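You operate a simulated robot arm through the tools that you are given. There is no shell and no other tool.

Carry out the task below with a simulated robot arm. There is one attempt and no reset: what you move stays moved.

TASK
Glue the pipe saddle to the mounting plate and clamp it down.
Fine: glue on the plate's middle first; saddle square on the glue; brush back, glue pot shut. Set down upright: pipe saddle. A coat counts when it lies all over at full strength: go over it till it gets no stronger.
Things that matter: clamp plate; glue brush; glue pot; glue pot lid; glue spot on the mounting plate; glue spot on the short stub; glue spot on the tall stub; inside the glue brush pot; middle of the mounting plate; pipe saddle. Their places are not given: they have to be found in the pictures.

The check looks at the end state, three seconds after you hand in, the way a careful person would. Anything else that was tipped, shoved, dropped, spilled or broken makes it a failure.

THE ROBOT
A 7-joint arm with a two-finger parallel gripper, fixed in place. Base frame: the origin is at the foot of the arm, x ahead of it, y to its left, z up; the work surface is at about z = 0.82. Lengths are in m, angles in degrees, forces in N, time in s.
With the tool pointing down near the work surface it reaches from about 0.36 to 0.9 m from the base axis. Its first joint turns from -115.0 to 115.0 degrees. Payload 3.91 kg.
The tool frame sits at the grasp point between the pads (the TCP): z along the fingers, y along the line on which they close. The tips reach 0.03 m beyond it. The gripper opens to 0.11 m. The fingers are 0.02 m wide and 0.01 m thick; the gripper's body (0.048 by 0.112 m) begins 0.055 m behind the TCP.
Orientation is that of the tool frame in the base frame, as a unit quaternion [w, x, y, z]. With the fingers straight down and closing along the base's y, the tool's x points along the base's -x, its y along +y and its z along -z.

THE INTERFACE
- The arm moves only by the tool play_rows. Its argument "increments" is a list of rows, each an object of numbers (a shift or turn left out is 0, a gripper value left out holds the last): "x", "y", "z": the shift along the base's x, y, z in m; "ax", "ay", "az": the turn, a rotation vector about the base's x, y, z in degrees; "gripper": the closure, from 0 (fully open) to 1 (shut). In form: [{"x": .., "y": .., "z": .., "ax": .., "ay": .., "az": .., "gripper": ..}, ...]. A call has 1 to 20 rows; each row shifts and turns the commanded pose from where the row before left it. Each row takes 0.2 s and may step no farther than 0.05 m and 8.6 degrees from the row before; otherwise, or with a gripper value out of range, the whole call is refused. A pose out of reach is approached as far as the arm can. The call stops where the force on the tool passes 90 N (or 10 N more than at its start, if that is more) or the arm is blocked; 0.2 s more then pass. The fingers move at their own pace (about 0.153 m/s each) and stop on an object; they squeeze with about 30 N. The grip force told is the motor's: it shows also when the fingers shut on nothing. Time passes only in rows, and 0.2 s behind the last, so rows that do not move let the fingers close. The reply holds the time, the measured pose of the TCP, the force on the tool along the base axes, the opening and the grip force, in the units named above and with some noise, with the torque about the TCP (base axes, N m) and any sound that the robot's microphone picked up, and new pictures: "show" is both (left out), scene, wrist or none.
- Cameras (640 x 400 px; columns grow to the right, rows downward): "scene" is fixed at [0.0493, 0.5015, 1.6101]; the picture's right is [-0.74, -0.68, 0.00], its down [-0.32, 0.35, -0.88] and it looks along [0.60, -0.65, -0.47] (base axes); focal length 343 px, centre (320, 200). "wrist" rides on the gripper at [0.072, 0.017, -0.103] in the tool frame; the picture's right is [-0.23, 0.97, 0.00], its down [-0.76, -0.18, -0.62] and it looks along [-0.61, -0.14, 0.78] (tool axes); focal length 222 px, centre (320, 200).
- slide_trunk(by): slides the trunk up (or, below 0, down) by that many m; the arm rides with it, the base frame stays. It gives what a move gives, with no picture.
- probe_pixels(camera, pixels): for up to 12 pixels [column, row] of the newest picture of that camera ("zoom" is the newest enlarged one), the place [x, y, z] in the base frame of the surface seen there, good to about 0.002 m. The clock stands still meanwhile.
- zoom(camera, box): a new picture of the part [left, top, right, bottom] of that camera's present view, enlarged. The clock stands still meanwhile.
- job_done(): hands the job in; it is judged then, once.

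Leave the gripper open and the arm clear of the work at the hand-in unless told otherwise.

The tools are called after "Call:" by a JSON object that holds its "method" and its "body". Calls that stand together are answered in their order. play_rows: Moves the arm, as the interface text tells. Its arguments: {"type":"object","properties":{"increments":{"type":"array","items":{"type":"object","properties":{"x":{"type":"number"},"y":{"type":"number"},"z":{"type":"number"},"ax":{"type":"number"},"ay":{"type":"number"},"az":{"type":"number"},"gripper":{"type":"number"}}}},"show":{"type":"string","enum":["both","scene","wrist","none"]}},"required":["increments"]} The other tools are called the same way: slide_trunk (by) slides the trunk up or down; probe_pixels (camera, pixels) gives the place of the surface under pixels of a picture; zoom (camera, box) takes an enlarged picture of a part of a camera's view; job_done () hands the job in.

At the start:

```text
t: 0.0
ee_pos: [0.5189, -0.1979, 1.3038]
ee_rot: [0.0, 0.0, 1.0, 0.001]
contact_force: [0.3, -0.4, 0.2]
moment: [0.02, -0.01, -0.02]
grip_width: 0.1098
grasp_force: 0.0
trunk travel left (down, up): [-0.875, 0.115]
```

scene: 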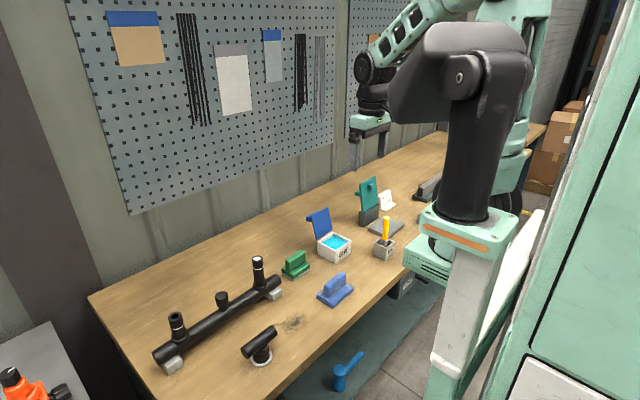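
wrist: 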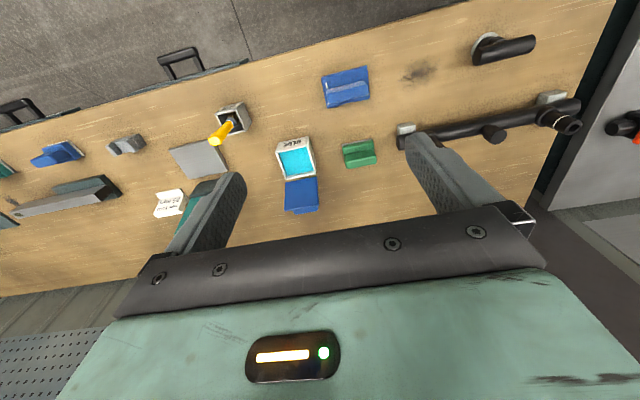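

I see a workbench with a glue pot (white box with cyan glue, blue lid open), a yellow-handled brush in a pot, a grey plate, a green clamp-like thing, blue saddles, and so on. I'll zoom into the scene and wrist views to tell them apart.

Call:
{"method": "zoom", "body": {"camera": "scene", "box": [280, 160, 440, 260]}}

Call:
{"method": "zoom", "body": {"camera": "wrist", "box": [0, 60, 240, 210]}}

Call:
{"method": "zoom", "body": {"camera": "wrist", "box": [200, 50, 400, 215]}}

Call:
{"method": "zoom", "body": {"camera": "scene", "box": [140, 240, 380, 390]}}

```text
4.00 times, centred on (360, 210) of scene
```

zoom: 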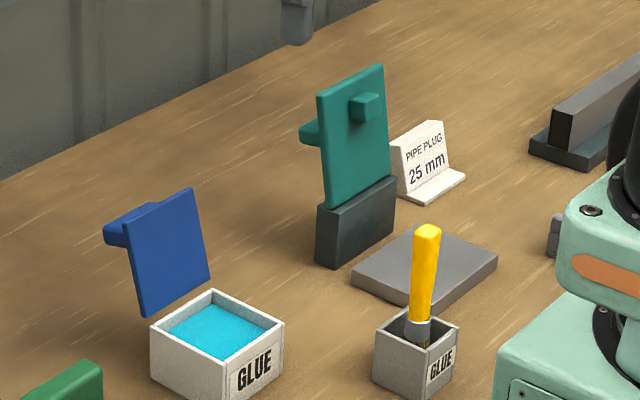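

```text
2.67 times, centred on (120, 135) of wrist
```

zoom: 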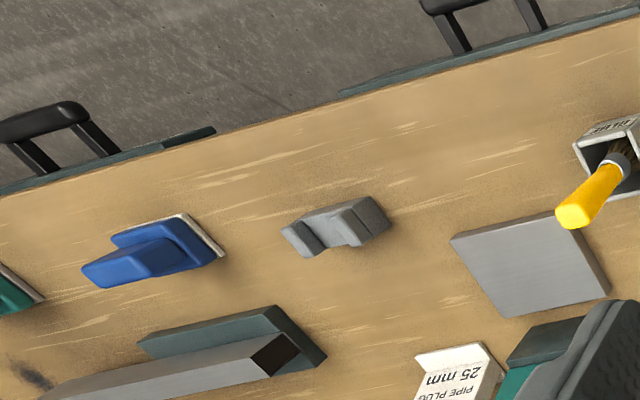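

```text
2.42 times, centred on (300, 132) of wrist
```

zoom: 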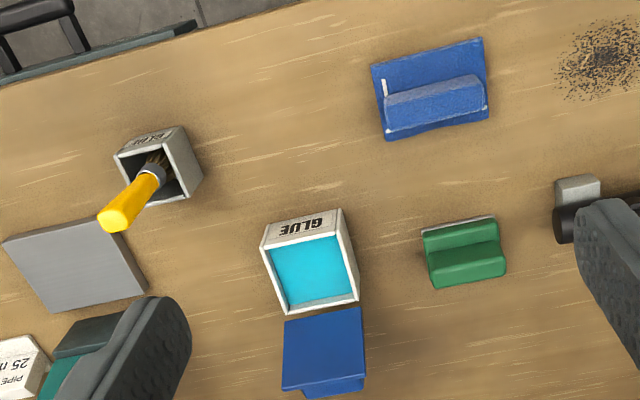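

```text
2.67 times, centred on (260, 315) of scene
```

zoom: 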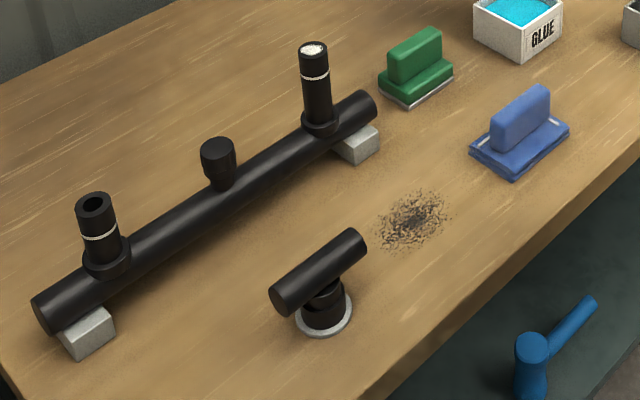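

I'll probe the main objects in the wrist view to get rough places: brush handle, grey plate, grey notched piece (saddle?), blue pads, long bar, glue pot, lid, and the standing teal plate.

Call:
{"method": "probe_pixels", "body": {"camera": "wrist", "pixels": [[220, 136], [198, 160], [127, 145], [57, 153], [70, 195], [296, 162], [302, 195], [358, 153], [346, 88], [168, 204], [5, 168], [240, 108]]}}

Call:
{"method": "probe_pixels", "body": {"camera": "scene", "pixels": [[369, 190], [368, 215], [386, 228], [384, 250], [385, 227], [320, 222], [334, 245], [296, 262], [336, 287], [387, 202], [430, 190], [315, 215]]}}

```text
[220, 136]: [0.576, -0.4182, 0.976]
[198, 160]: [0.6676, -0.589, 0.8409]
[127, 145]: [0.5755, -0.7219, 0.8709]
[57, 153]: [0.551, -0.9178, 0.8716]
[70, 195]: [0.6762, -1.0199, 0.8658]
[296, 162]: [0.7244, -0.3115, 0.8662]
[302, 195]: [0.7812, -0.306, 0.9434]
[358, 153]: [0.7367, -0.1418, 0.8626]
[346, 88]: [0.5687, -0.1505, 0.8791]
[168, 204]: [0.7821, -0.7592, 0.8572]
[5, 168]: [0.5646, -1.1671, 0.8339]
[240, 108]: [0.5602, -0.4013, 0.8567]
```

```text
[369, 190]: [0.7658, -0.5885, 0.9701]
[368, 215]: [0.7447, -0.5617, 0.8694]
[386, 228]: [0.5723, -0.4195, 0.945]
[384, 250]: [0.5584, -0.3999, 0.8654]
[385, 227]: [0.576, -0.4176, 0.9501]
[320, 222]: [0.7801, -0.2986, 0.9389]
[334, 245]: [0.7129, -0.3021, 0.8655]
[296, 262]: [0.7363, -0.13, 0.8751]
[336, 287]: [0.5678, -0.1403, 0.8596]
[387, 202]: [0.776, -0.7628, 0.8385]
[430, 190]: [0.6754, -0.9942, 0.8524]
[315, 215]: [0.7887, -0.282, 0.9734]
```

The grey plate is near (0.667, -0.589), a notched grey piece near (0.575, -0.722). I'll move the hand towards the right with the camera lower to see these better.

Call:
{"method": "play_rows", "body": {"increments": [{"x": -0.02, "y": -0.04, "z": -0.02}, {"x": -0.02, "y": -0.04, "z": -0.02}, {"x": -0.02, "y": -0.04, "z": -0.02}, {"x": -0.02, "y": -0.04, "z": -0.02}, {"x": -0.02, "y": -0.04, "z": -0.02}, {"x": -0.02, "y": -0.04, "z": -0.02}, {"x": 0.0, "y": -0.04, "z": -0.02}, {"x": 0.0, "y": -0.04, "z": -0.02}, {"x": 0, "y": 0, "z": 0}, {"x": 0, "y": 0, "z": 0}]}}

```text
t: 2.2
ee_pos: [0.3972, -0.5164, 1.1442]
ee_rot: [0.0, 0.0, 1.0, 0.0]
contact_force: [0.7, 0.4, -0.2]
moment: [-0.02, -0.01, 0.01]
grip_width: 0.1099
grasp_force: 0.1
trunk travel left (down, up): [-0.875, 0.115]
```

scene: 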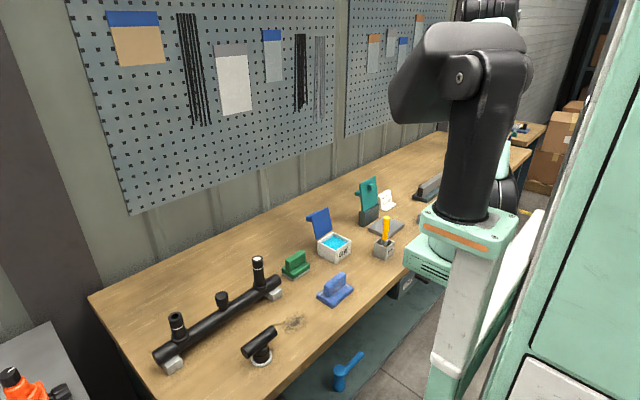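
wrist: 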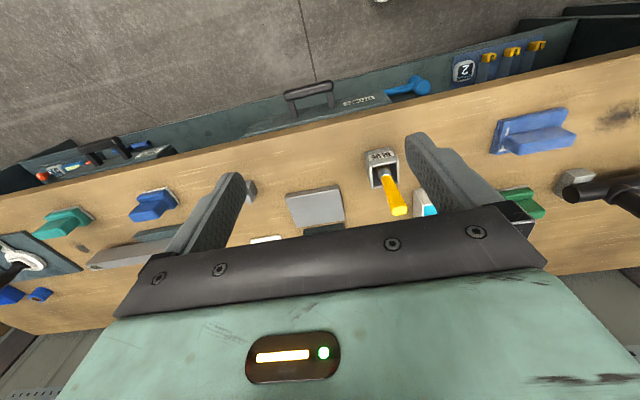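

The gripper blocks part of the view. I'll zoom into the visible pieces.

Call:
{"method": "zoom", "body": {"camera": "wrist", "box": [220, 130, 440, 260]}}

Call:
{"method": "zoom", "body": {"camera": "wrist", "box": [0, 170, 220, 310]}}

Call:
{"method": "zoom", "body": {"camera": "wrist", "box": [440, 80, 640, 230]}}

Call:
{"method": "zoom", "body": {"camera": "wrist", "box": [240, 20, 560, 140]}}

```text
2.91 times, centred on (330, 195) of wrist
```

zoom: 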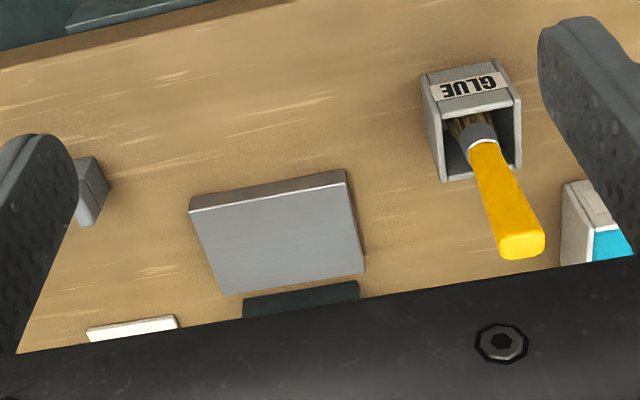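

```text
2.86 times, centred on (110, 240) of wrist
```

zoom: 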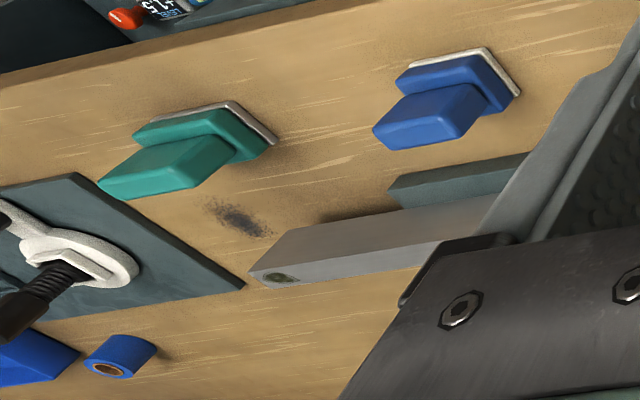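

```text
2.67 times, centred on (540, 155) of wrist
```

zoom: 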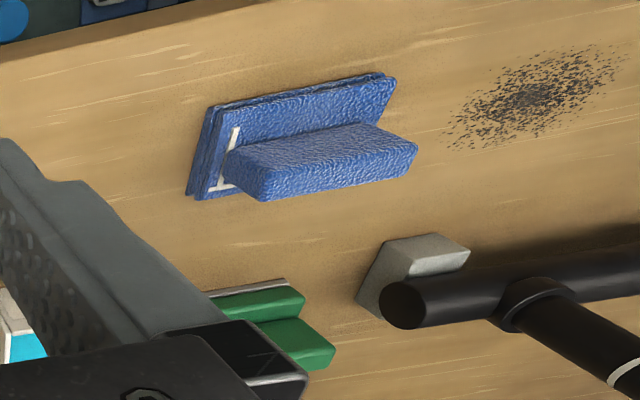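

```text
2.00 times, centred on (400, 80) of wrist
```

zoom: 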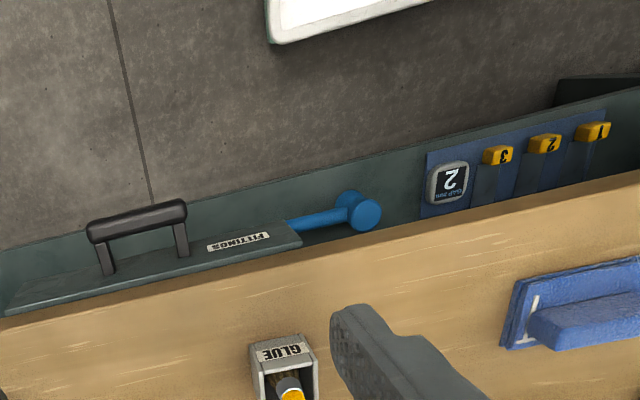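

The mounting plate shows as the flat grey block; behind it a dark post carries the standing teal plate, which looks like a hinged clamp plate. Now I want to see the notched grey piece (saddle), so I move the hand to about (0.43, -0.68, 1.04).

Call:
{"method": "play_rows", "body": {"increments": [{"x": 0.005, "y": -0.035, "z": -0.02}, {"x": 0.005, "y": -0.035, "z": -0.02}, {"x": 0.005, "y": -0.035, "z": -0.02}, {"x": 0.005, "y": -0.035, "z": -0.02}, {"x": 0.005, "y": -0.03, "z": -0.02}, {"x": 0, "y": 0, "z": 0}, {"x": 0, "y": 0, "z": 0}]}}

```text
t: 3.8
ee_pos: [0.4229, -0.6871, 1.0449]
ee_rot: [0.0, 0.0, 1.0, 0.0]
contact_force: [0.3, 0.6, -0.2]
moment: [-0.02, -0.03, 0.01]
grip_width: 0.1103
grasp_force: 0.2
trunk travel left (down, up): [-0.875, 0.115]
```

scene: 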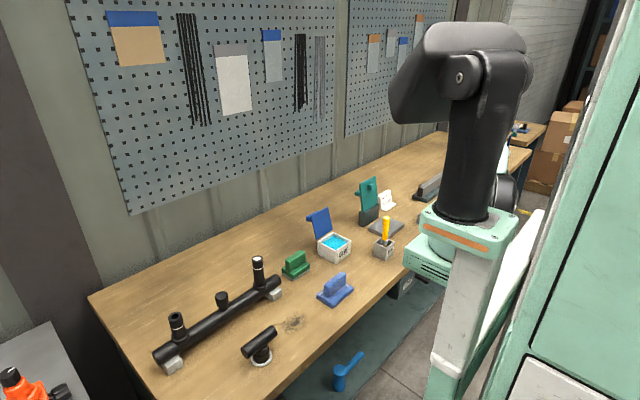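
wrist: 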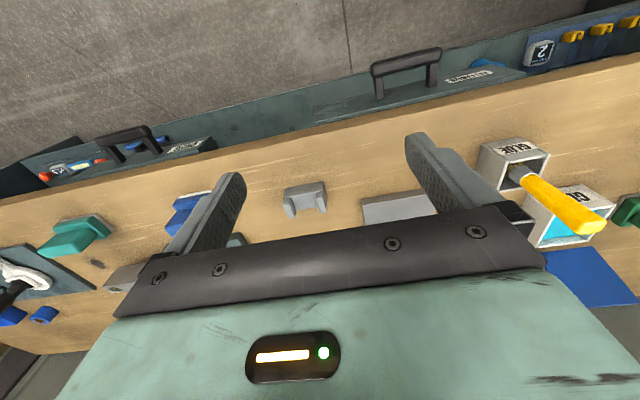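

The notched grey piece appears between the fingers at about (304,198). I'll zoom in and probe its corners.

Call:
{"method": "zoom", "body": {"camera": "wrist", "box": [260, 165, 350, 225]}}

Call:
{"method": "zoom", "body": {"camera": "wrist", "box": [350, 120, 640, 310]}}

Call:
{"method": "probe_pixels", "body": {"camera": "wrist", "pixels": [[304, 188], [291, 205], [317, 204], [305, 208], [304, 200], [286, 190], [322, 185], [288, 212], [324, 210], [310, 195]]}}

```text
6.67 times, centred on (305, 195) of wrist
```

zoom: 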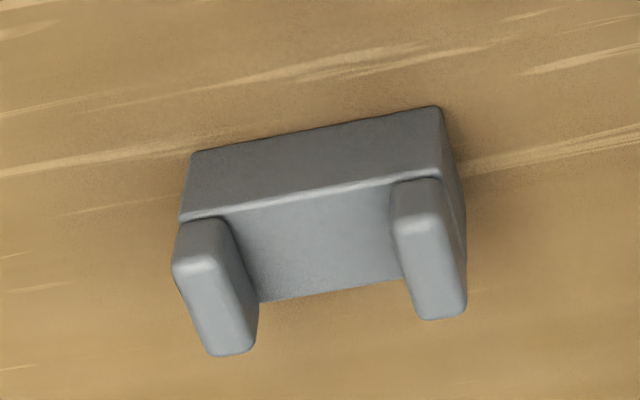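

```text
2.11 times, centred on (495, 215) of wrist
```

zoom: 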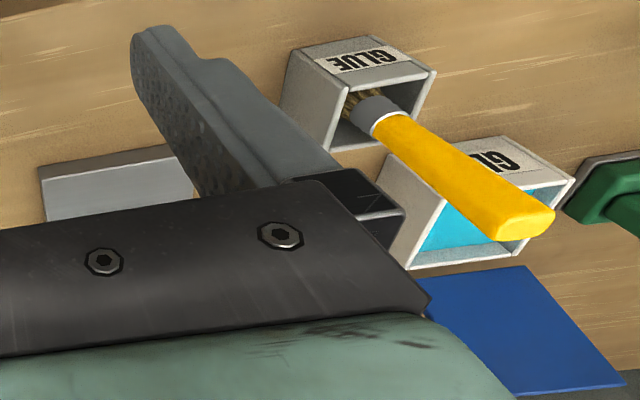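

```text
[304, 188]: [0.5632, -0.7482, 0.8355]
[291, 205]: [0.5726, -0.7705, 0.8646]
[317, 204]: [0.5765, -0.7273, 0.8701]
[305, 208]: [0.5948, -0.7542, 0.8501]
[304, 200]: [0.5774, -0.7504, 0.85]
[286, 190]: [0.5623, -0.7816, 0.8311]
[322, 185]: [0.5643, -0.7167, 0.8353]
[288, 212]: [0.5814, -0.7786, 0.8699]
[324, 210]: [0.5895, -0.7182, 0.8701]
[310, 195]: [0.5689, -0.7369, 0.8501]
```

The saddle stands upright (U-shape, base top z≈0.85, arms to z≈0.87) around (0.581, -0.749). Now I move up and over so the plate, brush, and teal post appear above the gripper in the wrist picture.

Call:
{"method": "play_rows", "body": {"increments": [{"x": 0.022, "y": 0.031, "z": 0.028}, {"x": 0.022, "y": 0.031, "z": 0.028}, {"x": 0.022, "y": 0.031, "z": 0.028}, {"x": 0.022, "y": 0.031, "z": 0.028}, {"x": 0.022, "y": 0.031, "z": 0.028}, {"x": 0.022, "y": 0.031, "z": 0.028}, {"x": 0.022, "y": 0.031, "z": 0.02}, {"x": 0, "y": 0, "z": 0}, {"x": 0, "y": 0, "z": 0}]}}

```text
t: 5.8
ee_pos: [0.5788, -0.4725, 1.2315]
ee_rot: [0.0, 0.0, 1.0, -0.001]
contact_force: [-0.6, 0.2, -0.1]
moment: [0.0, -0.02, -0.02]
grip_width: 0.1102
grasp_force: 0.0
trunk travel left (down, up): [-0.875, 0.115]
```

scene: 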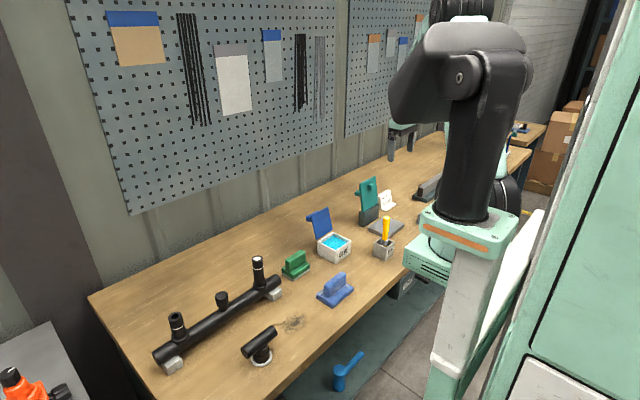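
wrist: 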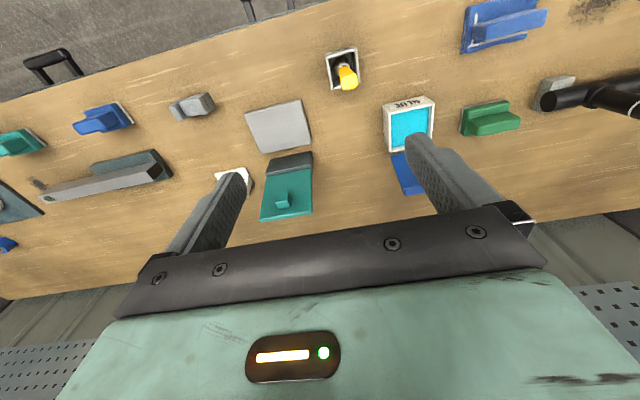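

Good view: plate at (278,127), teal hinged plate at (288,190), brush at (345,72), glue pot at (410,130). Zooming in on these.

Call:
{"method": "zoom", "body": {"camera": "wrist", "box": [230, 80, 350, 230]}}

Call:
{"method": "zoom", "body": {"camera": "wrist", "box": [310, 30, 450, 120]}}

Call:
{"method": "probe_pixels", "body": {"camera": "wrist", "pixels": [[248, 113], [300, 102], [309, 146], [260, 151], [278, 127], [313, 155], [270, 160], [283, 201], [283, 208], [262, 215], [308, 210], [290, 180]]}}

Call:
{"method": "probe_pixels", "body": {"camera": "wrist", "pixels": [[389, 111], [428, 105], [432, 148], [392, 152], [410, 130], [394, 160], [405, 190], [347, 77], [343, 68], [328, 56], [354, 50], [358, 80]]}}

```text
2.67 times, centred on (290, 155) of wrist
```

zoom: 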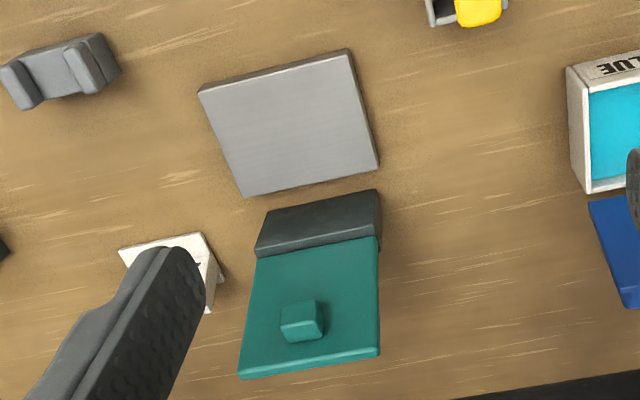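

```text
4.44 times, centred on (380, 75) of wrist
```

zoom: 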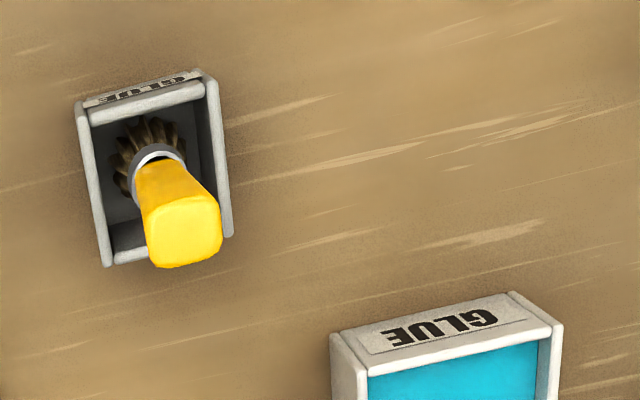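

```text
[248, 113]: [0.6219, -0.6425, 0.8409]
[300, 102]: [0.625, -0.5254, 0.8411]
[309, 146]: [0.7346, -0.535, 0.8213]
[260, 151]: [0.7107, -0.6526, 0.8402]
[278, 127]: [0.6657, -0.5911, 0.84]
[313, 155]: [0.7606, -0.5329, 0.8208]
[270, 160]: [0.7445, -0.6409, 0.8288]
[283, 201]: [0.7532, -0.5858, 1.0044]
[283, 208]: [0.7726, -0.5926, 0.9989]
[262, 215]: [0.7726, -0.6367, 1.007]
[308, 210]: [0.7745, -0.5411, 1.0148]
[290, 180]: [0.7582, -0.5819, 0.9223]
```

```text
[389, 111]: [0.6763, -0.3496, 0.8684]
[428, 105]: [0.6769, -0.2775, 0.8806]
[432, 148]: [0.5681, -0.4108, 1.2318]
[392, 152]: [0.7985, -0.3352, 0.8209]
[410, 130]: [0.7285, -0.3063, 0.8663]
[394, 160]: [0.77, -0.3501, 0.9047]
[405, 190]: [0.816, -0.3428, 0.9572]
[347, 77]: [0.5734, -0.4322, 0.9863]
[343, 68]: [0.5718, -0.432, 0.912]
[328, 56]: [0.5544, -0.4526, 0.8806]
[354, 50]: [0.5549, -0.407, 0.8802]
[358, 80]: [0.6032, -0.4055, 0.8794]
```

The plate's top is at z≈0.840; teal clamp plate stands tilted back at x≈0.755–0.775, and the brush handle top is at about (0.573,-0.432,0.986). I'll take a finer look at the brush with a zoom and probe its handle edges, plus plate corners.

Call:
{"method": "zoom", "body": {"camera": "wrist", "box": [320, 40, 368, 100]}}

```text
6.67 times, centred on (344, 70) of wrist
```

zoom: 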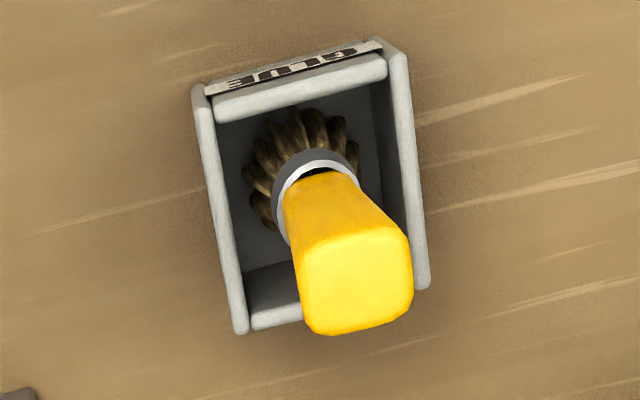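

I'll probe the brush handle top corners, the ferrule, the bristles and pot walls in this zoom.

Call:
{"method": "probe_pixels", "body": {"camera": "zoom", "pixels": [[305, 255], [395, 238], [315, 325], [405, 300], [355, 285], [320, 180], [300, 135], [260, 165], [350, 150], [205, 110], [400, 70], [240, 325]]}}

Call:
{"method": "probe_pixels", "body": {"camera": "zoom", "pixels": [[420, 280], [220, 140], [270, 285], [380, 120], [280, 210], [272, 215], [375, 200], [330, 190], [340, 220], [235, 220], [410, 180], [300, 85]]}}

```text
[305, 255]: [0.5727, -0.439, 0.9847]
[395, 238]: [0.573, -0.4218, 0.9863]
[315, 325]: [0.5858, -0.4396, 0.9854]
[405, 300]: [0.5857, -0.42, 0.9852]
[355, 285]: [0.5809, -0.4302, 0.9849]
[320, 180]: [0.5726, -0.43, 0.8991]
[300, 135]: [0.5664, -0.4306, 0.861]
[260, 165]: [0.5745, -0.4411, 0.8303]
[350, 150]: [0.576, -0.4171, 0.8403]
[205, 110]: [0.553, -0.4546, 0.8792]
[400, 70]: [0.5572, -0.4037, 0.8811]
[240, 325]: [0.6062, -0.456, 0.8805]
```

```text
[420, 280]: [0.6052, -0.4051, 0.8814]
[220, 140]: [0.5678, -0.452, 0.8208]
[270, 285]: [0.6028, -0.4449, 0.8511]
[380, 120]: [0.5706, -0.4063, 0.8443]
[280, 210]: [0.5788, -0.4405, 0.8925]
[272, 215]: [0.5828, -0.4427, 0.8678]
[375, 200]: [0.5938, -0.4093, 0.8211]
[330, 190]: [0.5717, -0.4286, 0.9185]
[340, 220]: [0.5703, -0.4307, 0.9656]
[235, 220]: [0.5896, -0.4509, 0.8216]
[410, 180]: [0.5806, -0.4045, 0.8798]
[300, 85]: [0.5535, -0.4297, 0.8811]
```

The brush stands straight with its axis at (0.580,-0.430), handle ~20 mm square from z≈0.905 to 0.986. I move above it, descend to TCP z 0.952 and close on the handle.

Call:
{"method": "play_rows", "body": {"increments": [{"x": 0.001, "y": 0.0425, "z": 0}, {"x": 0, "y": 0, "z": -0.045}, {"x": 0, "y": 0, "z": -0.045}, {"x": 0, "y": 0, "z": -0.045}, {"x": 0, "y": 0, "z": -0.045}, {"x": 0, "y": 0, "z": 0}]}}

```text
t: 7.2
ee_pos: [0.578, -0.4297, 1.0519]
ee_rot: [-0.001, -0.002, 1.0, 0.0]
contact_force: [-0.5, 0.4, -0.1]
moment: [0.01, 0.01, 0.01]
grip_width: 0.1099
grasp_force: 0.0
trunk travel left (down, up): [-0.875, 0.115]
```

scene: 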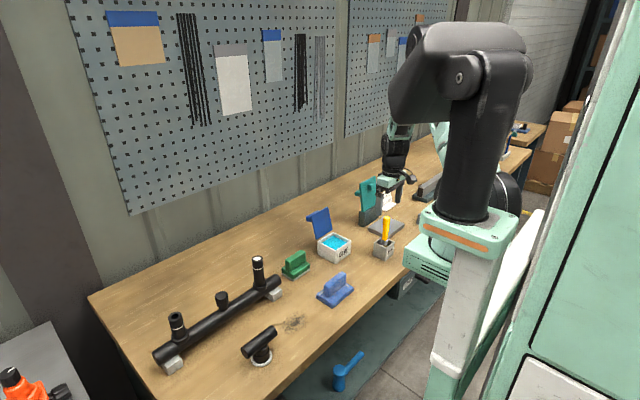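
wrist: 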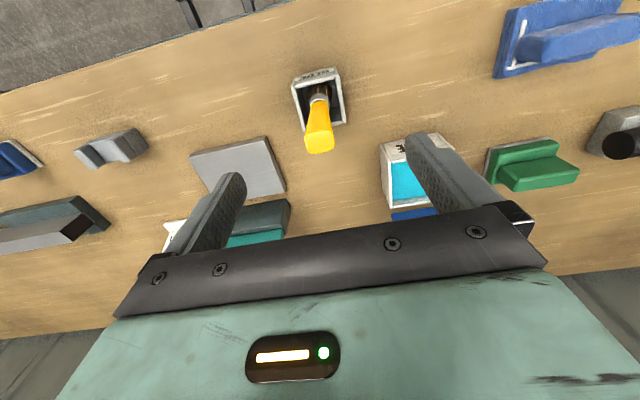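

On course: the brush handle lies at (319,125) in the picture, centred between the fingers below. I continue down to z≈0.952 and close.

Call:
{"method": "play_rows", "body": {"increments": [{"x": 0.0015, "y": -0.0005, "z": -0.04}, {"x": 0, "y": 0, "z": -0.03}, {"x": 0, "y": 0, "z": -0.03}, {"x": 0, "y": 0, "z": 0}, {"gripper": 0.5}, {"gripper": 0.8}, {"gripper": 1.0}, {"gripper": 1.0}, {"gripper": 1.0}]}}

```text
t: 9.2
ee_pos: [0.5813, -0.4283, 0.951]
ee_rot: [0.0, 0.0, 1.0, 0.0]
contact_force: [0.2, -0.5, 0.3]
moment: [0.01, 0.01, 0.01]
grip_width: 0.0232
grasp_force: 30.2
trunk travel left (down, up): [-0.875, 0.115]
```

scene: 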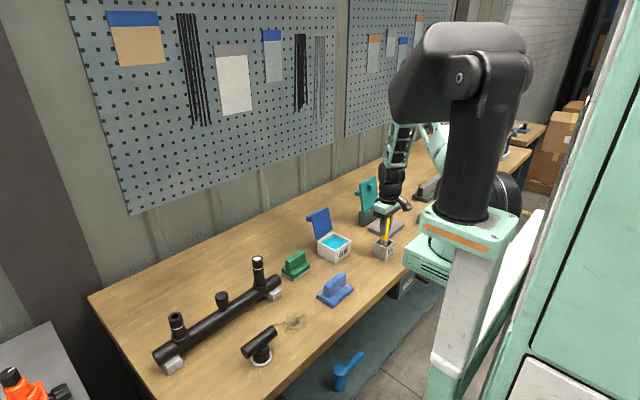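
wrist: 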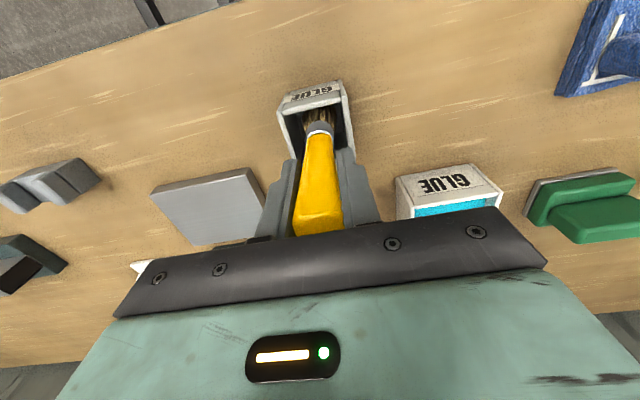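

Gripped (width 0.023, 30 N). I lift straight up by 0.11 m to clear the pot.

Call:
{"method": "play_rows", "body": {"increments": [{"z": 0.03}, {"z": 0.04}, {"z": 0.04}, {"z": 0}]}}

```text
t: 10.2
ee_pos: [0.5805, -0.4295, 1.0645]
ee_rot: [0.001, 0.0, 1.0, 0.0]
contact_force: [0.6, 0.0, -1.1]
moment: [-0.04, 0.01, 0.04]
grip_width: 0.0232
grasp_force: 29.7
trunk travel left (down, up): [-0.875, 0.115]
```

scene: 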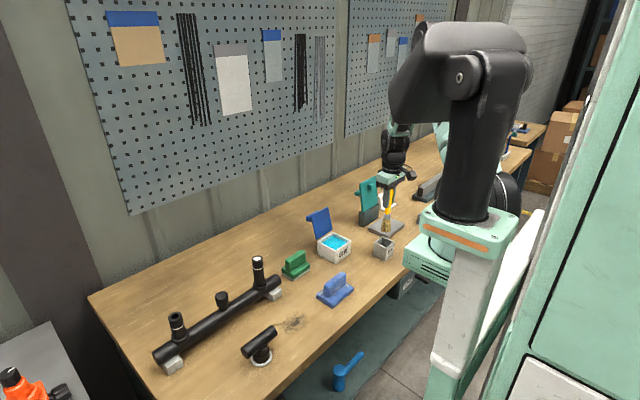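
wrist: 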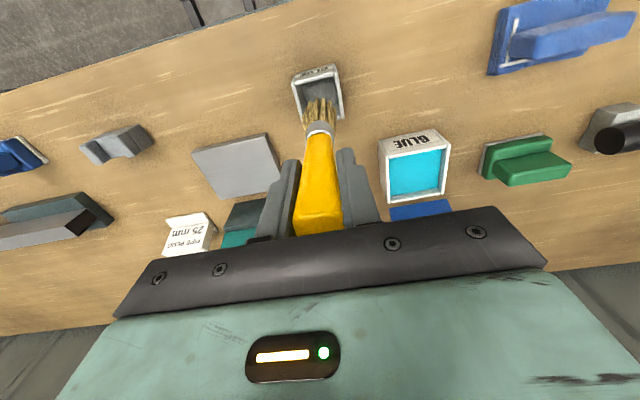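

Brush held. Let me zoom in on it and probe its bristle tip position relative to the TCP.

Call:
{"method": "zoom", "body": {"camera": "wrist", "box": [280, 60, 360, 150]}}

Call:
{"method": "zoom", "body": {"camera": "scene", "box": [350, 170, 430, 260]}}

```text
4.44 times, centred on (320, 105) of wrist
```

zoom: 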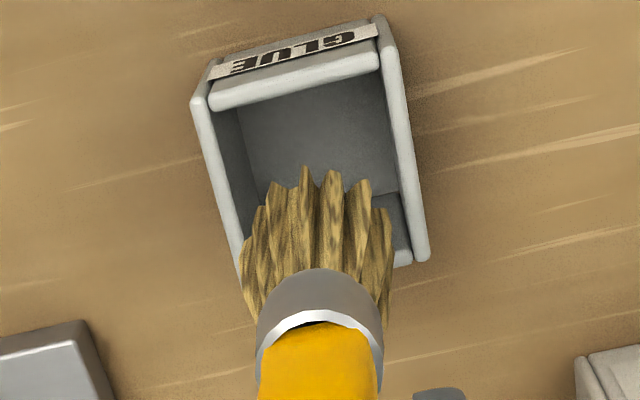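

```text
4.44 times, centred on (390, 215) of scene
```

zoom: 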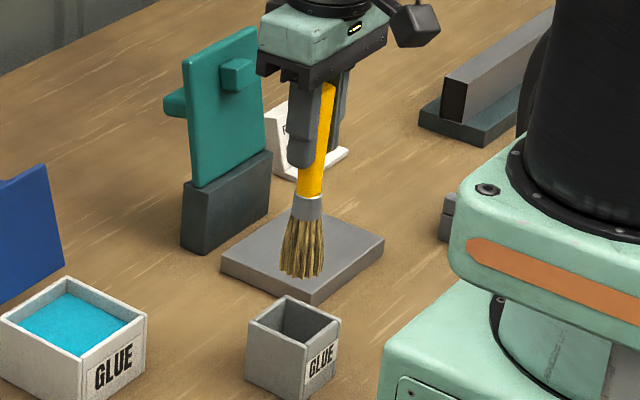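

I probe bristle tips and handle in the scene zoom: tips around (285,268), (305,276), (320,270); ferrule (308,207).

Call:
{"method": "probe_pixels", "body": {"camera": "zoom", "pixels": [[285, 266], [295, 271], [305, 274], [318, 270], [308, 207], [312, 180], [300, 240], [320, 240], [210, 30], [240, 75], [200, 160], [175, 105]]}}

Call:
{"method": "probe_pixels", "body": {"camera": "zoom", "pixels": [[225, 195], [185, 190], [268, 155], [185, 240], [265, 205], [222, 262], [313, 298], [383, 240], [310, 305], [300, 215], [260, 30], [190, 65]]}}

```text
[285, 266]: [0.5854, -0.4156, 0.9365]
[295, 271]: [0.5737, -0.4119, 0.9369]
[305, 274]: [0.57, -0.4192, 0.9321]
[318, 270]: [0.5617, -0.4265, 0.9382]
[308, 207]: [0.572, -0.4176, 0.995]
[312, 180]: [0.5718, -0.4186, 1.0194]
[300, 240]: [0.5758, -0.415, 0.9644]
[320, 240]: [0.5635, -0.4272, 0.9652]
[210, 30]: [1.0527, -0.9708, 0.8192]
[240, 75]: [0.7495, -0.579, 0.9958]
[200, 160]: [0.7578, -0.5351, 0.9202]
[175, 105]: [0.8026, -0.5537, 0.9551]
```

```text
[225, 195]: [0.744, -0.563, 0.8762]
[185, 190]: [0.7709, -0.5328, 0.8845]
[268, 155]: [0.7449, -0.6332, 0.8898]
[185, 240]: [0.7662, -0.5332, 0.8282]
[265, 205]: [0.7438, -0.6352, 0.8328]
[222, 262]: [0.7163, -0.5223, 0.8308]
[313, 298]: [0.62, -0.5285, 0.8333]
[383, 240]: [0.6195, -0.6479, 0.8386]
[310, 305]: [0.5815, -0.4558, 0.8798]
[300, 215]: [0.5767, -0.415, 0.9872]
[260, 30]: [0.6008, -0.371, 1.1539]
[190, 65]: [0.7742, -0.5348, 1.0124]
```

The bristle tips are about 0.130 m below the TCP, and the clamp's dark post has its hinge near z≈0.89. Now I measure the glue pot opening in the wrist view.

Call:
{"method": "zoom", "body": {"camera": "wrist", "box": [370, 120, 470, 220]}}

```text
4.00 times, centred on (420, 170) of wrist
```

zoom: 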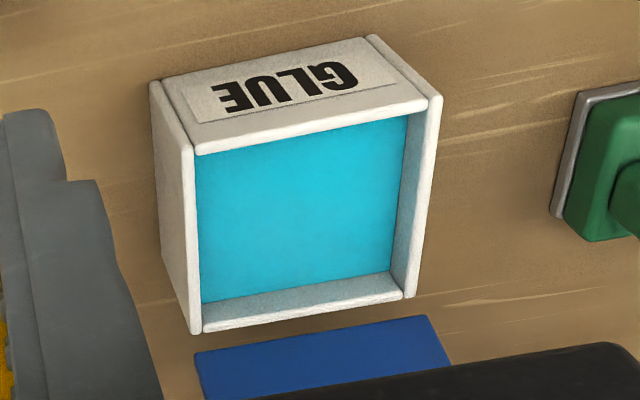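

Call:
{"method": "probe_pixels", "body": {"camera": "zoom", "pixels": [[190, 150], [430, 100], [196, 325], [410, 290], [300, 200], [205, 160], [405, 125], [205, 295], [385, 270], [200, 360], [430, 325], [320, 345]]}}

Call:
{"method": "zoom", "body": {"camera": "scene", "box": [295, 195, 365, 270]}}

```text
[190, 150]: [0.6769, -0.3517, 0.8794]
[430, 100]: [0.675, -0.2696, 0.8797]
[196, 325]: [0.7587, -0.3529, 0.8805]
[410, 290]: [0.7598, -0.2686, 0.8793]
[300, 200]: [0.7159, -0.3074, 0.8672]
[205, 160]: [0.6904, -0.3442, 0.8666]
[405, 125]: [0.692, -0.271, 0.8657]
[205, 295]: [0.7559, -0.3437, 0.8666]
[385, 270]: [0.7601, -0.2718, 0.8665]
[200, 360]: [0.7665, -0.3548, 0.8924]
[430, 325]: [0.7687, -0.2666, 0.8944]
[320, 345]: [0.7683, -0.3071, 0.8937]
```

```text
5.33 times, centred on (330, 232) of scene
```

zoom: 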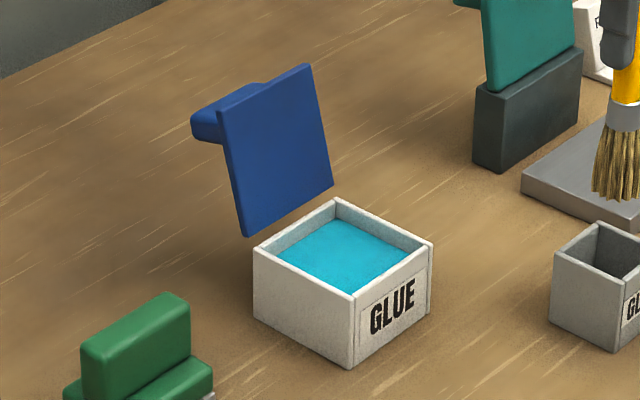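

The glue pot spans x 0.674–0.762, y −0.354…−0.267 with glue surface at z≈0.866 and rim at 0.880; the lid is hinged at its far edge. I move the brush over its centre (0.7175,-0.311) at travel height.

Call:
{"method": "play_rows", "body": {"increments": [{"x": 0.0343, "y": 0.0296}, {"x": 0.0343, "y": 0.0296}, {"x": 0.0343, "y": 0.0296}, {"x": 0.0341, "y": 0.0297}, {}, {}]}}

```text
t: 11.6
ee_pos: [0.7209, -0.3082, 1.0623]
ee_rot: [0.0, 0.001, 1.0, 0.0]
contact_force: [0.5, 0.3, -0.4]
moment: [-0.02, 0.0, 0.0]
grip_width: 0.0229
grasp_force: 30.1
trunk travel left (down, up): [-0.875, 0.115]
```

scene: 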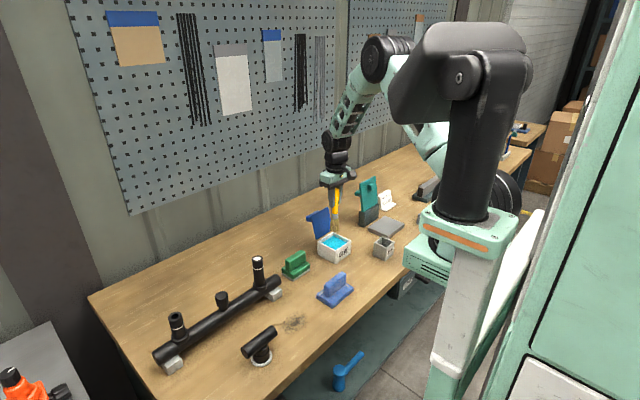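
wrist: 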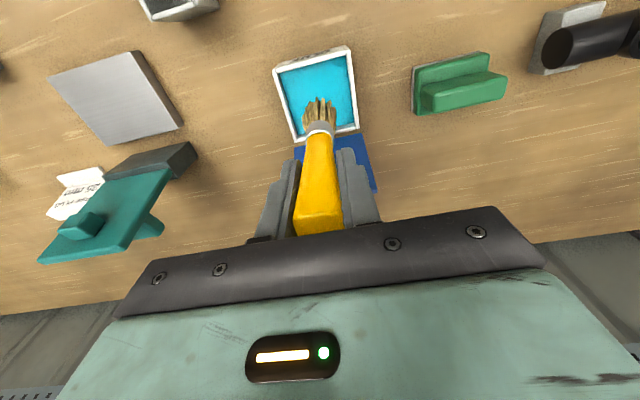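

Brush is above the glue pot's middle. I lower 0.078 m to put the bristle tips ~14 mm below the glue surface, wait a little, and look.

Call:
{"method": "play_rows", "body": {"increments": [{"z": -0.03}, {"z": -0.03}, {"z": -0.018}, {}, {"x": 0.006}, {"x": -0.012}, {"x": 0.006}, {}]}}

```text
t: 13.4
ee_pos: [0.7169, -0.3101, 0.9839]
ee_rot: [-0.001, 0.0, 1.0, 0.0]
contact_force: [-3.6, -1.4, 11.1]
moment: [-0.26, 0.39, -0.03]
grip_width: 0.0228
grasp_force: 29.8
trunk travel left (down, up): [-0.875, 0.115]
```

scene: 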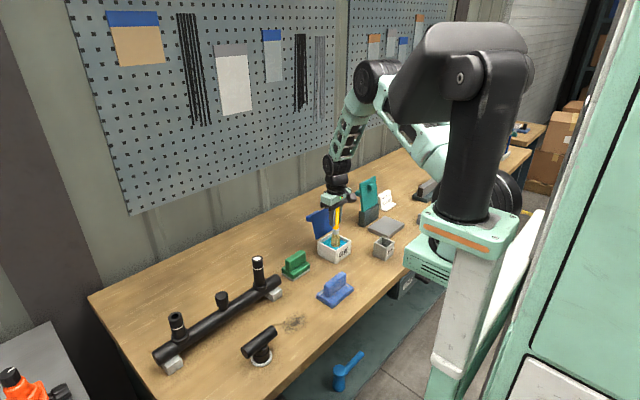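
wrist: 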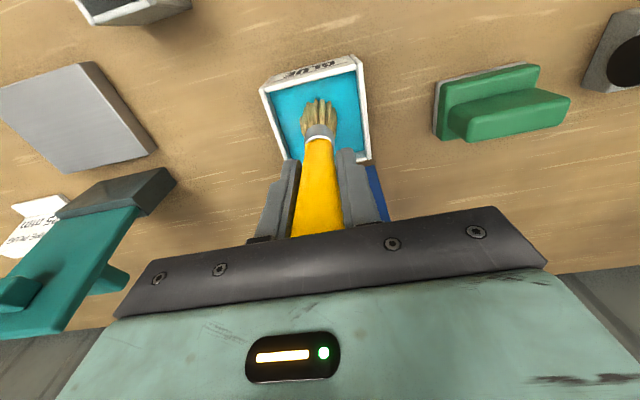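

There is 11 N upward force, so the bristles are pressing on the glue (springy). I lift and look at the bristles.

Call:
{"method": "play_rows", "body": {"increments": [{"z": 0.03}, {"z": 0.03}, {"z": 0.03}, {}], "show": "both"}}

Call:
{"method": "zoom", "body": {"camera": "wrist", "box": [260, 40, 380, 150]}}

Call:
{"method": "zoom", "body": {"camera": "scene", "box": [295, 165, 395, 270]}}

```text
t: 14.4
ee_pos: [0.7159, -0.3088, 1.0751]
ee_rot: [0.0, 0.0, 1.0, 0.0]
contact_force: [-1.5, 0.3, -0.9]
moment: [0.0, -0.02, -0.01]
grip_width: 0.023
grasp_force: 30.1
trunk travel left (down, up): [-0.875, 0.115]
```

scene: 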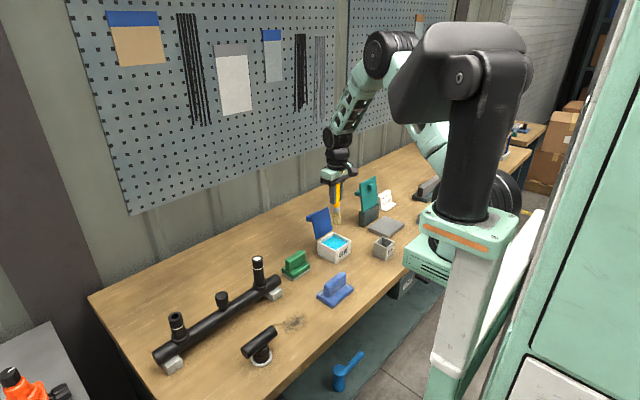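
wrist: 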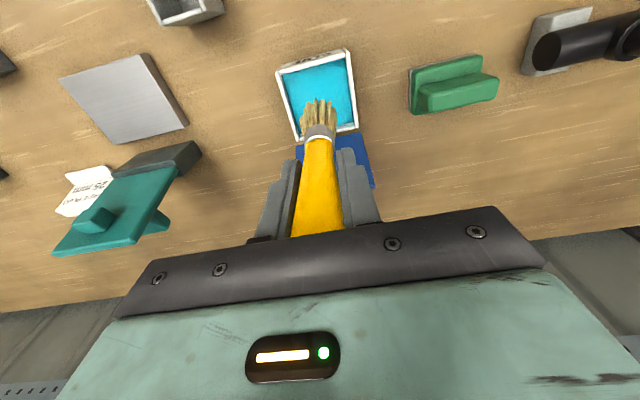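

```text
3.64 times, centred on (320, 95) of wrist
```

zoom: 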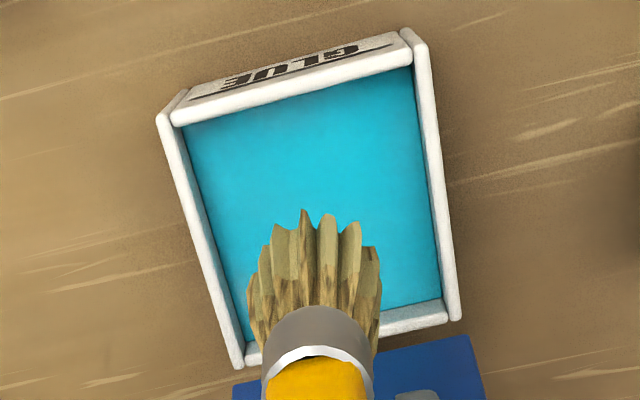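

```text
3.81 times, centred on (345, 218) of scene
```

zoom: 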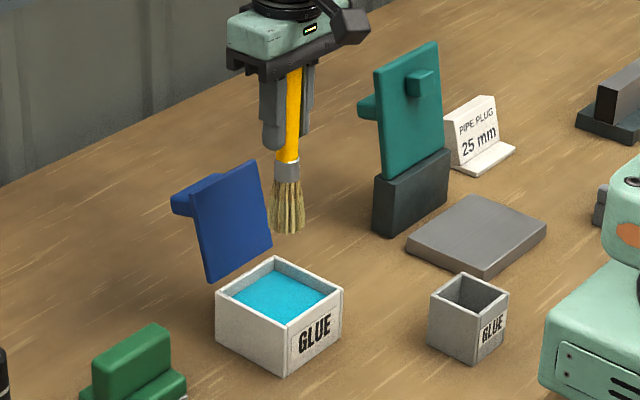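

The bristles look only slightly tinted. I check tip height again for slip.

Call:
{"method": "probe_pixels", "body": {"camera": "zoom", "pixels": [[275, 228], [285, 231], [295, 229], [285, 170], [286, 195]]}}

```text
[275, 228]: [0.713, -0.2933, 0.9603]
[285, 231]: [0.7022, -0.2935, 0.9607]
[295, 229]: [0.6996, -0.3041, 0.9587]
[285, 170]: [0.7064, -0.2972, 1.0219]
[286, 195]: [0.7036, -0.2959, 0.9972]
```

The brush slipped up ~15 mm in the grip (tip now ~0.114 m below TCP): the glue surface resists. I dip again gently, to tip z≈0.863 only, dwell, and look again.

Call:
{"method": "play_rows", "body": {"increments": [{"z": -0.04}, {"z": -0.04}, {"z": -0.012}, {"z": -0.003}, {}, {}, {}, {}], "show": "wrist"}}

Call:
{"method": "zoom", "body": {"camera": "wrist", "box": [260, 40, 380, 150]}}

Call:
{"method": "zoom", "body": {"camera": "scene", "box": [295, 165, 395, 270]}}

```text
t: 16.2
ee_pos: [0.7176, -0.3097, 0.9797]
ee_rot: [0.001, 0.0, 1.0, -0.001]
contact_force: [2.2, -2.3, 20.9]
moment: [-0.51, -0.39, -0.04]
grip_width: 0.0229
grasp_force: 29.8
trunk travel left (down, up): [-0.875, 0.115]
```

wrist: 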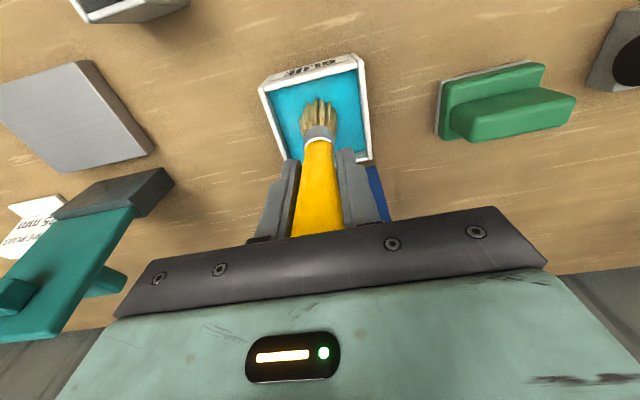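

```text
3.64 times, centred on (320, 95) of wrist
```

zoom: 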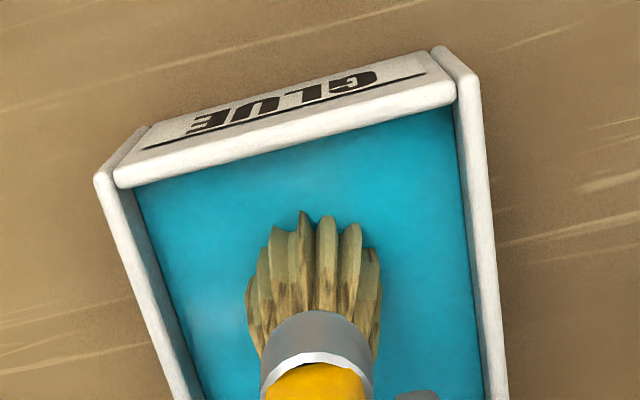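

```text
3.81 times, centred on (345, 218) of scene
```

zoom: 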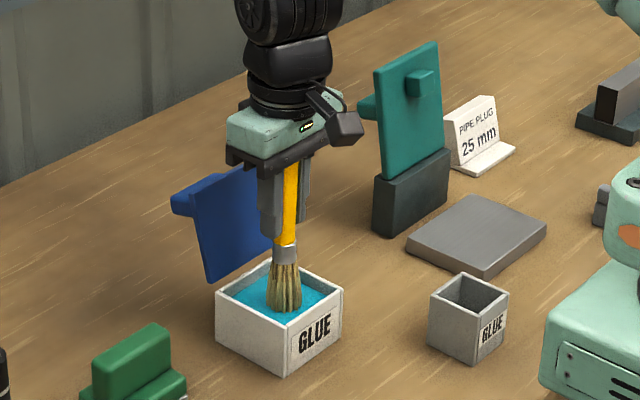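

The bristles are pressed on the glue with ~20 N. I lift 0.09 m and carry the brush towards the plate's middle at about (0.667,-0.588).

Call:
{"method": "play_rows", "body": {"increments": [{"z": 0.03}, {"z": 0.03}, {"z": 0.03}, {"x": -0.0084, "y": -0.0463}, {"x": -0.0084, "y": -0.0463}, {"x": -0.0084, "y": -0.0463}, {"x": -0.0084, "y": -0.0463}, {"x": -0.0084, "y": -0.0463}, {"x": -0.0084, "y": -0.046}, {}, {}]}}

Call:
{"method": "zoom", "body": {"camera": "scene", "box": [340, 165, 420, 250]}}

```text
t: 18.6
ee_pos: [0.6672, -0.5879, 1.0712]
ee_rot: [0.0, 0.0, 1.0, 0.0]
contact_force: [0.6, 0.3, -1.7]
moment: [-0.06, 0.02, 0.0]
grip_width: 0.0228
grasp_force: 29.7
trunk travel left (down, up): [-0.875, 0.115]
```

scene: 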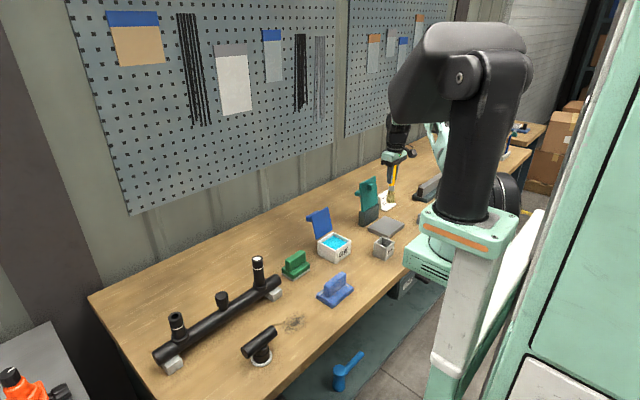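
wrist: 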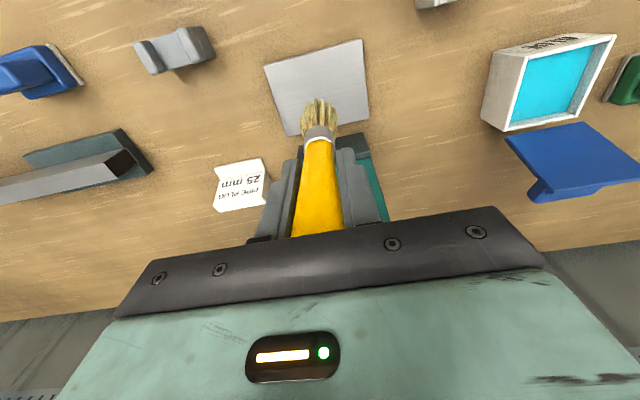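

```text
4.71 times, centred on (380, 208) of scene
```

zoom: 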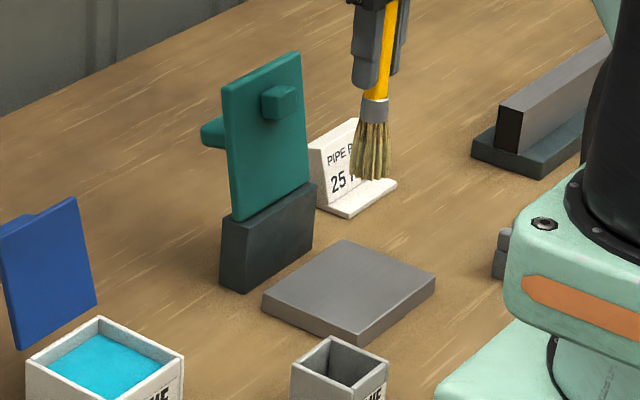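

I probe the tips at (358,176), (375,180) and plate corners in this zoom.

Call:
{"method": "probe_pixels", "body": {"camera": "zoom", "pixels": [[358, 174], [368, 178], [380, 177], [375, 108], [265, 293], [358, 328], [434, 278], [344, 241], [350, 285], [300, 240], [305, 65], [280, 100]]}}

Call:
{"method": "zoom", "body": {"camera": "wrist", "box": [250, 20, 390, 150]}}

```text
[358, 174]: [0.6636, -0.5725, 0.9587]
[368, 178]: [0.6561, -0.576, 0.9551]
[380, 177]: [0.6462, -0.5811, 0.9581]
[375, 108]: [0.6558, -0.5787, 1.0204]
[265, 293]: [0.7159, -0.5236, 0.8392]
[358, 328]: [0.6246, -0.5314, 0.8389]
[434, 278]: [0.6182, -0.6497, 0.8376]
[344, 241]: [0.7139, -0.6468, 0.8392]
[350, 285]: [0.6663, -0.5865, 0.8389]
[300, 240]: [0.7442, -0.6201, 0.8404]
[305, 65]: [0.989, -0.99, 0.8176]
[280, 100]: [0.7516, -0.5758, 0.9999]
```

```text
3.08 times, centred on (320, 85) of wrist
```

zoom: 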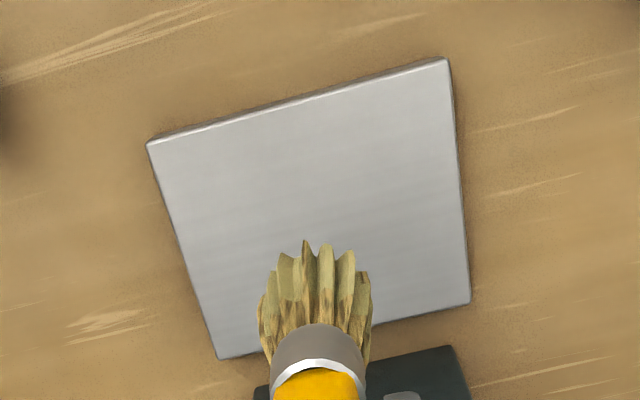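

Plate corners give centre ≈ (0.6675,-0.5876), top z≈0.840. Tip offset is ~0.113. I lower 0.115 m to touch the plate's middle, then make a small stroke along y.

Call:
{"method": "play_rows", "body": {"increments": [{"z": -0.04}, {"z": -0.04}, {"z": -0.028}, {"z": -0.008}, {}, {"y": 0.01}, {"y": 0.01}, {"y": -0.01}, {"y": -0.01}, {"y": -0.01}, {"y": -0.01}, {"y": 0.01}, {"y": 0.01}]}}

Call:
{"method": "zoom", "body": {"camera": "wrist", "box": [230, 20, 410, 150]}}

Call:
{"method": "zoom", "body": {"camera": "scene", "box": [340, 165, 420, 250]}}

```text
t: 21.4
ee_pos: [0.6665, -0.588, 0.9531]
ee_rot: [-0.001, 0.0, 1.0, -0.001]
contact_force: [-0.5, -1.2, 4.3]
moment: [-0.26, -0.05, 0.0]
grip_width: 0.0231
grasp_force: 30.4
trunk travel left (down, up): [-0.875, 0.115]
```

scene: 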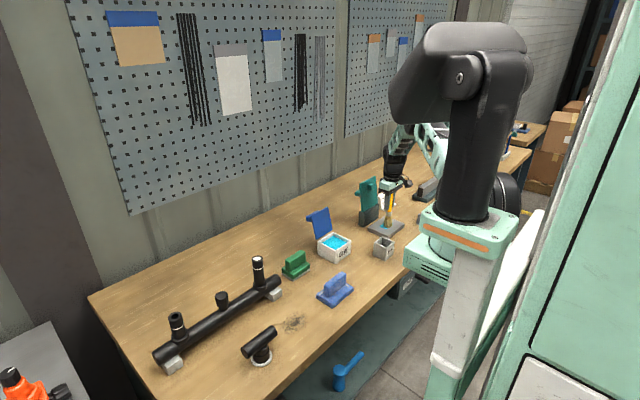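
wrist: 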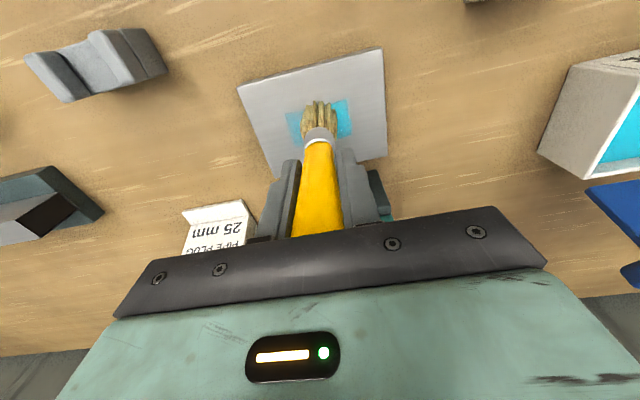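

```text
3.08 times, centred on (320, 85) of wrist
```

zoom: 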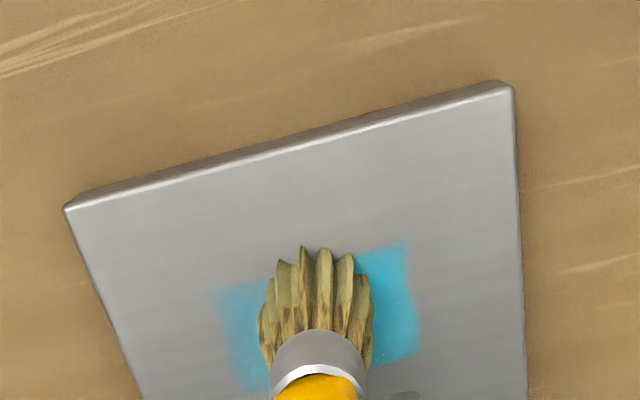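

```text
4.71 times, centred on (380, 208) of scene
```

zoom: 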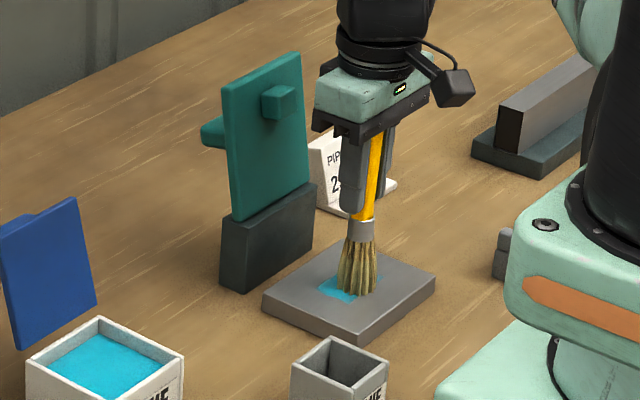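

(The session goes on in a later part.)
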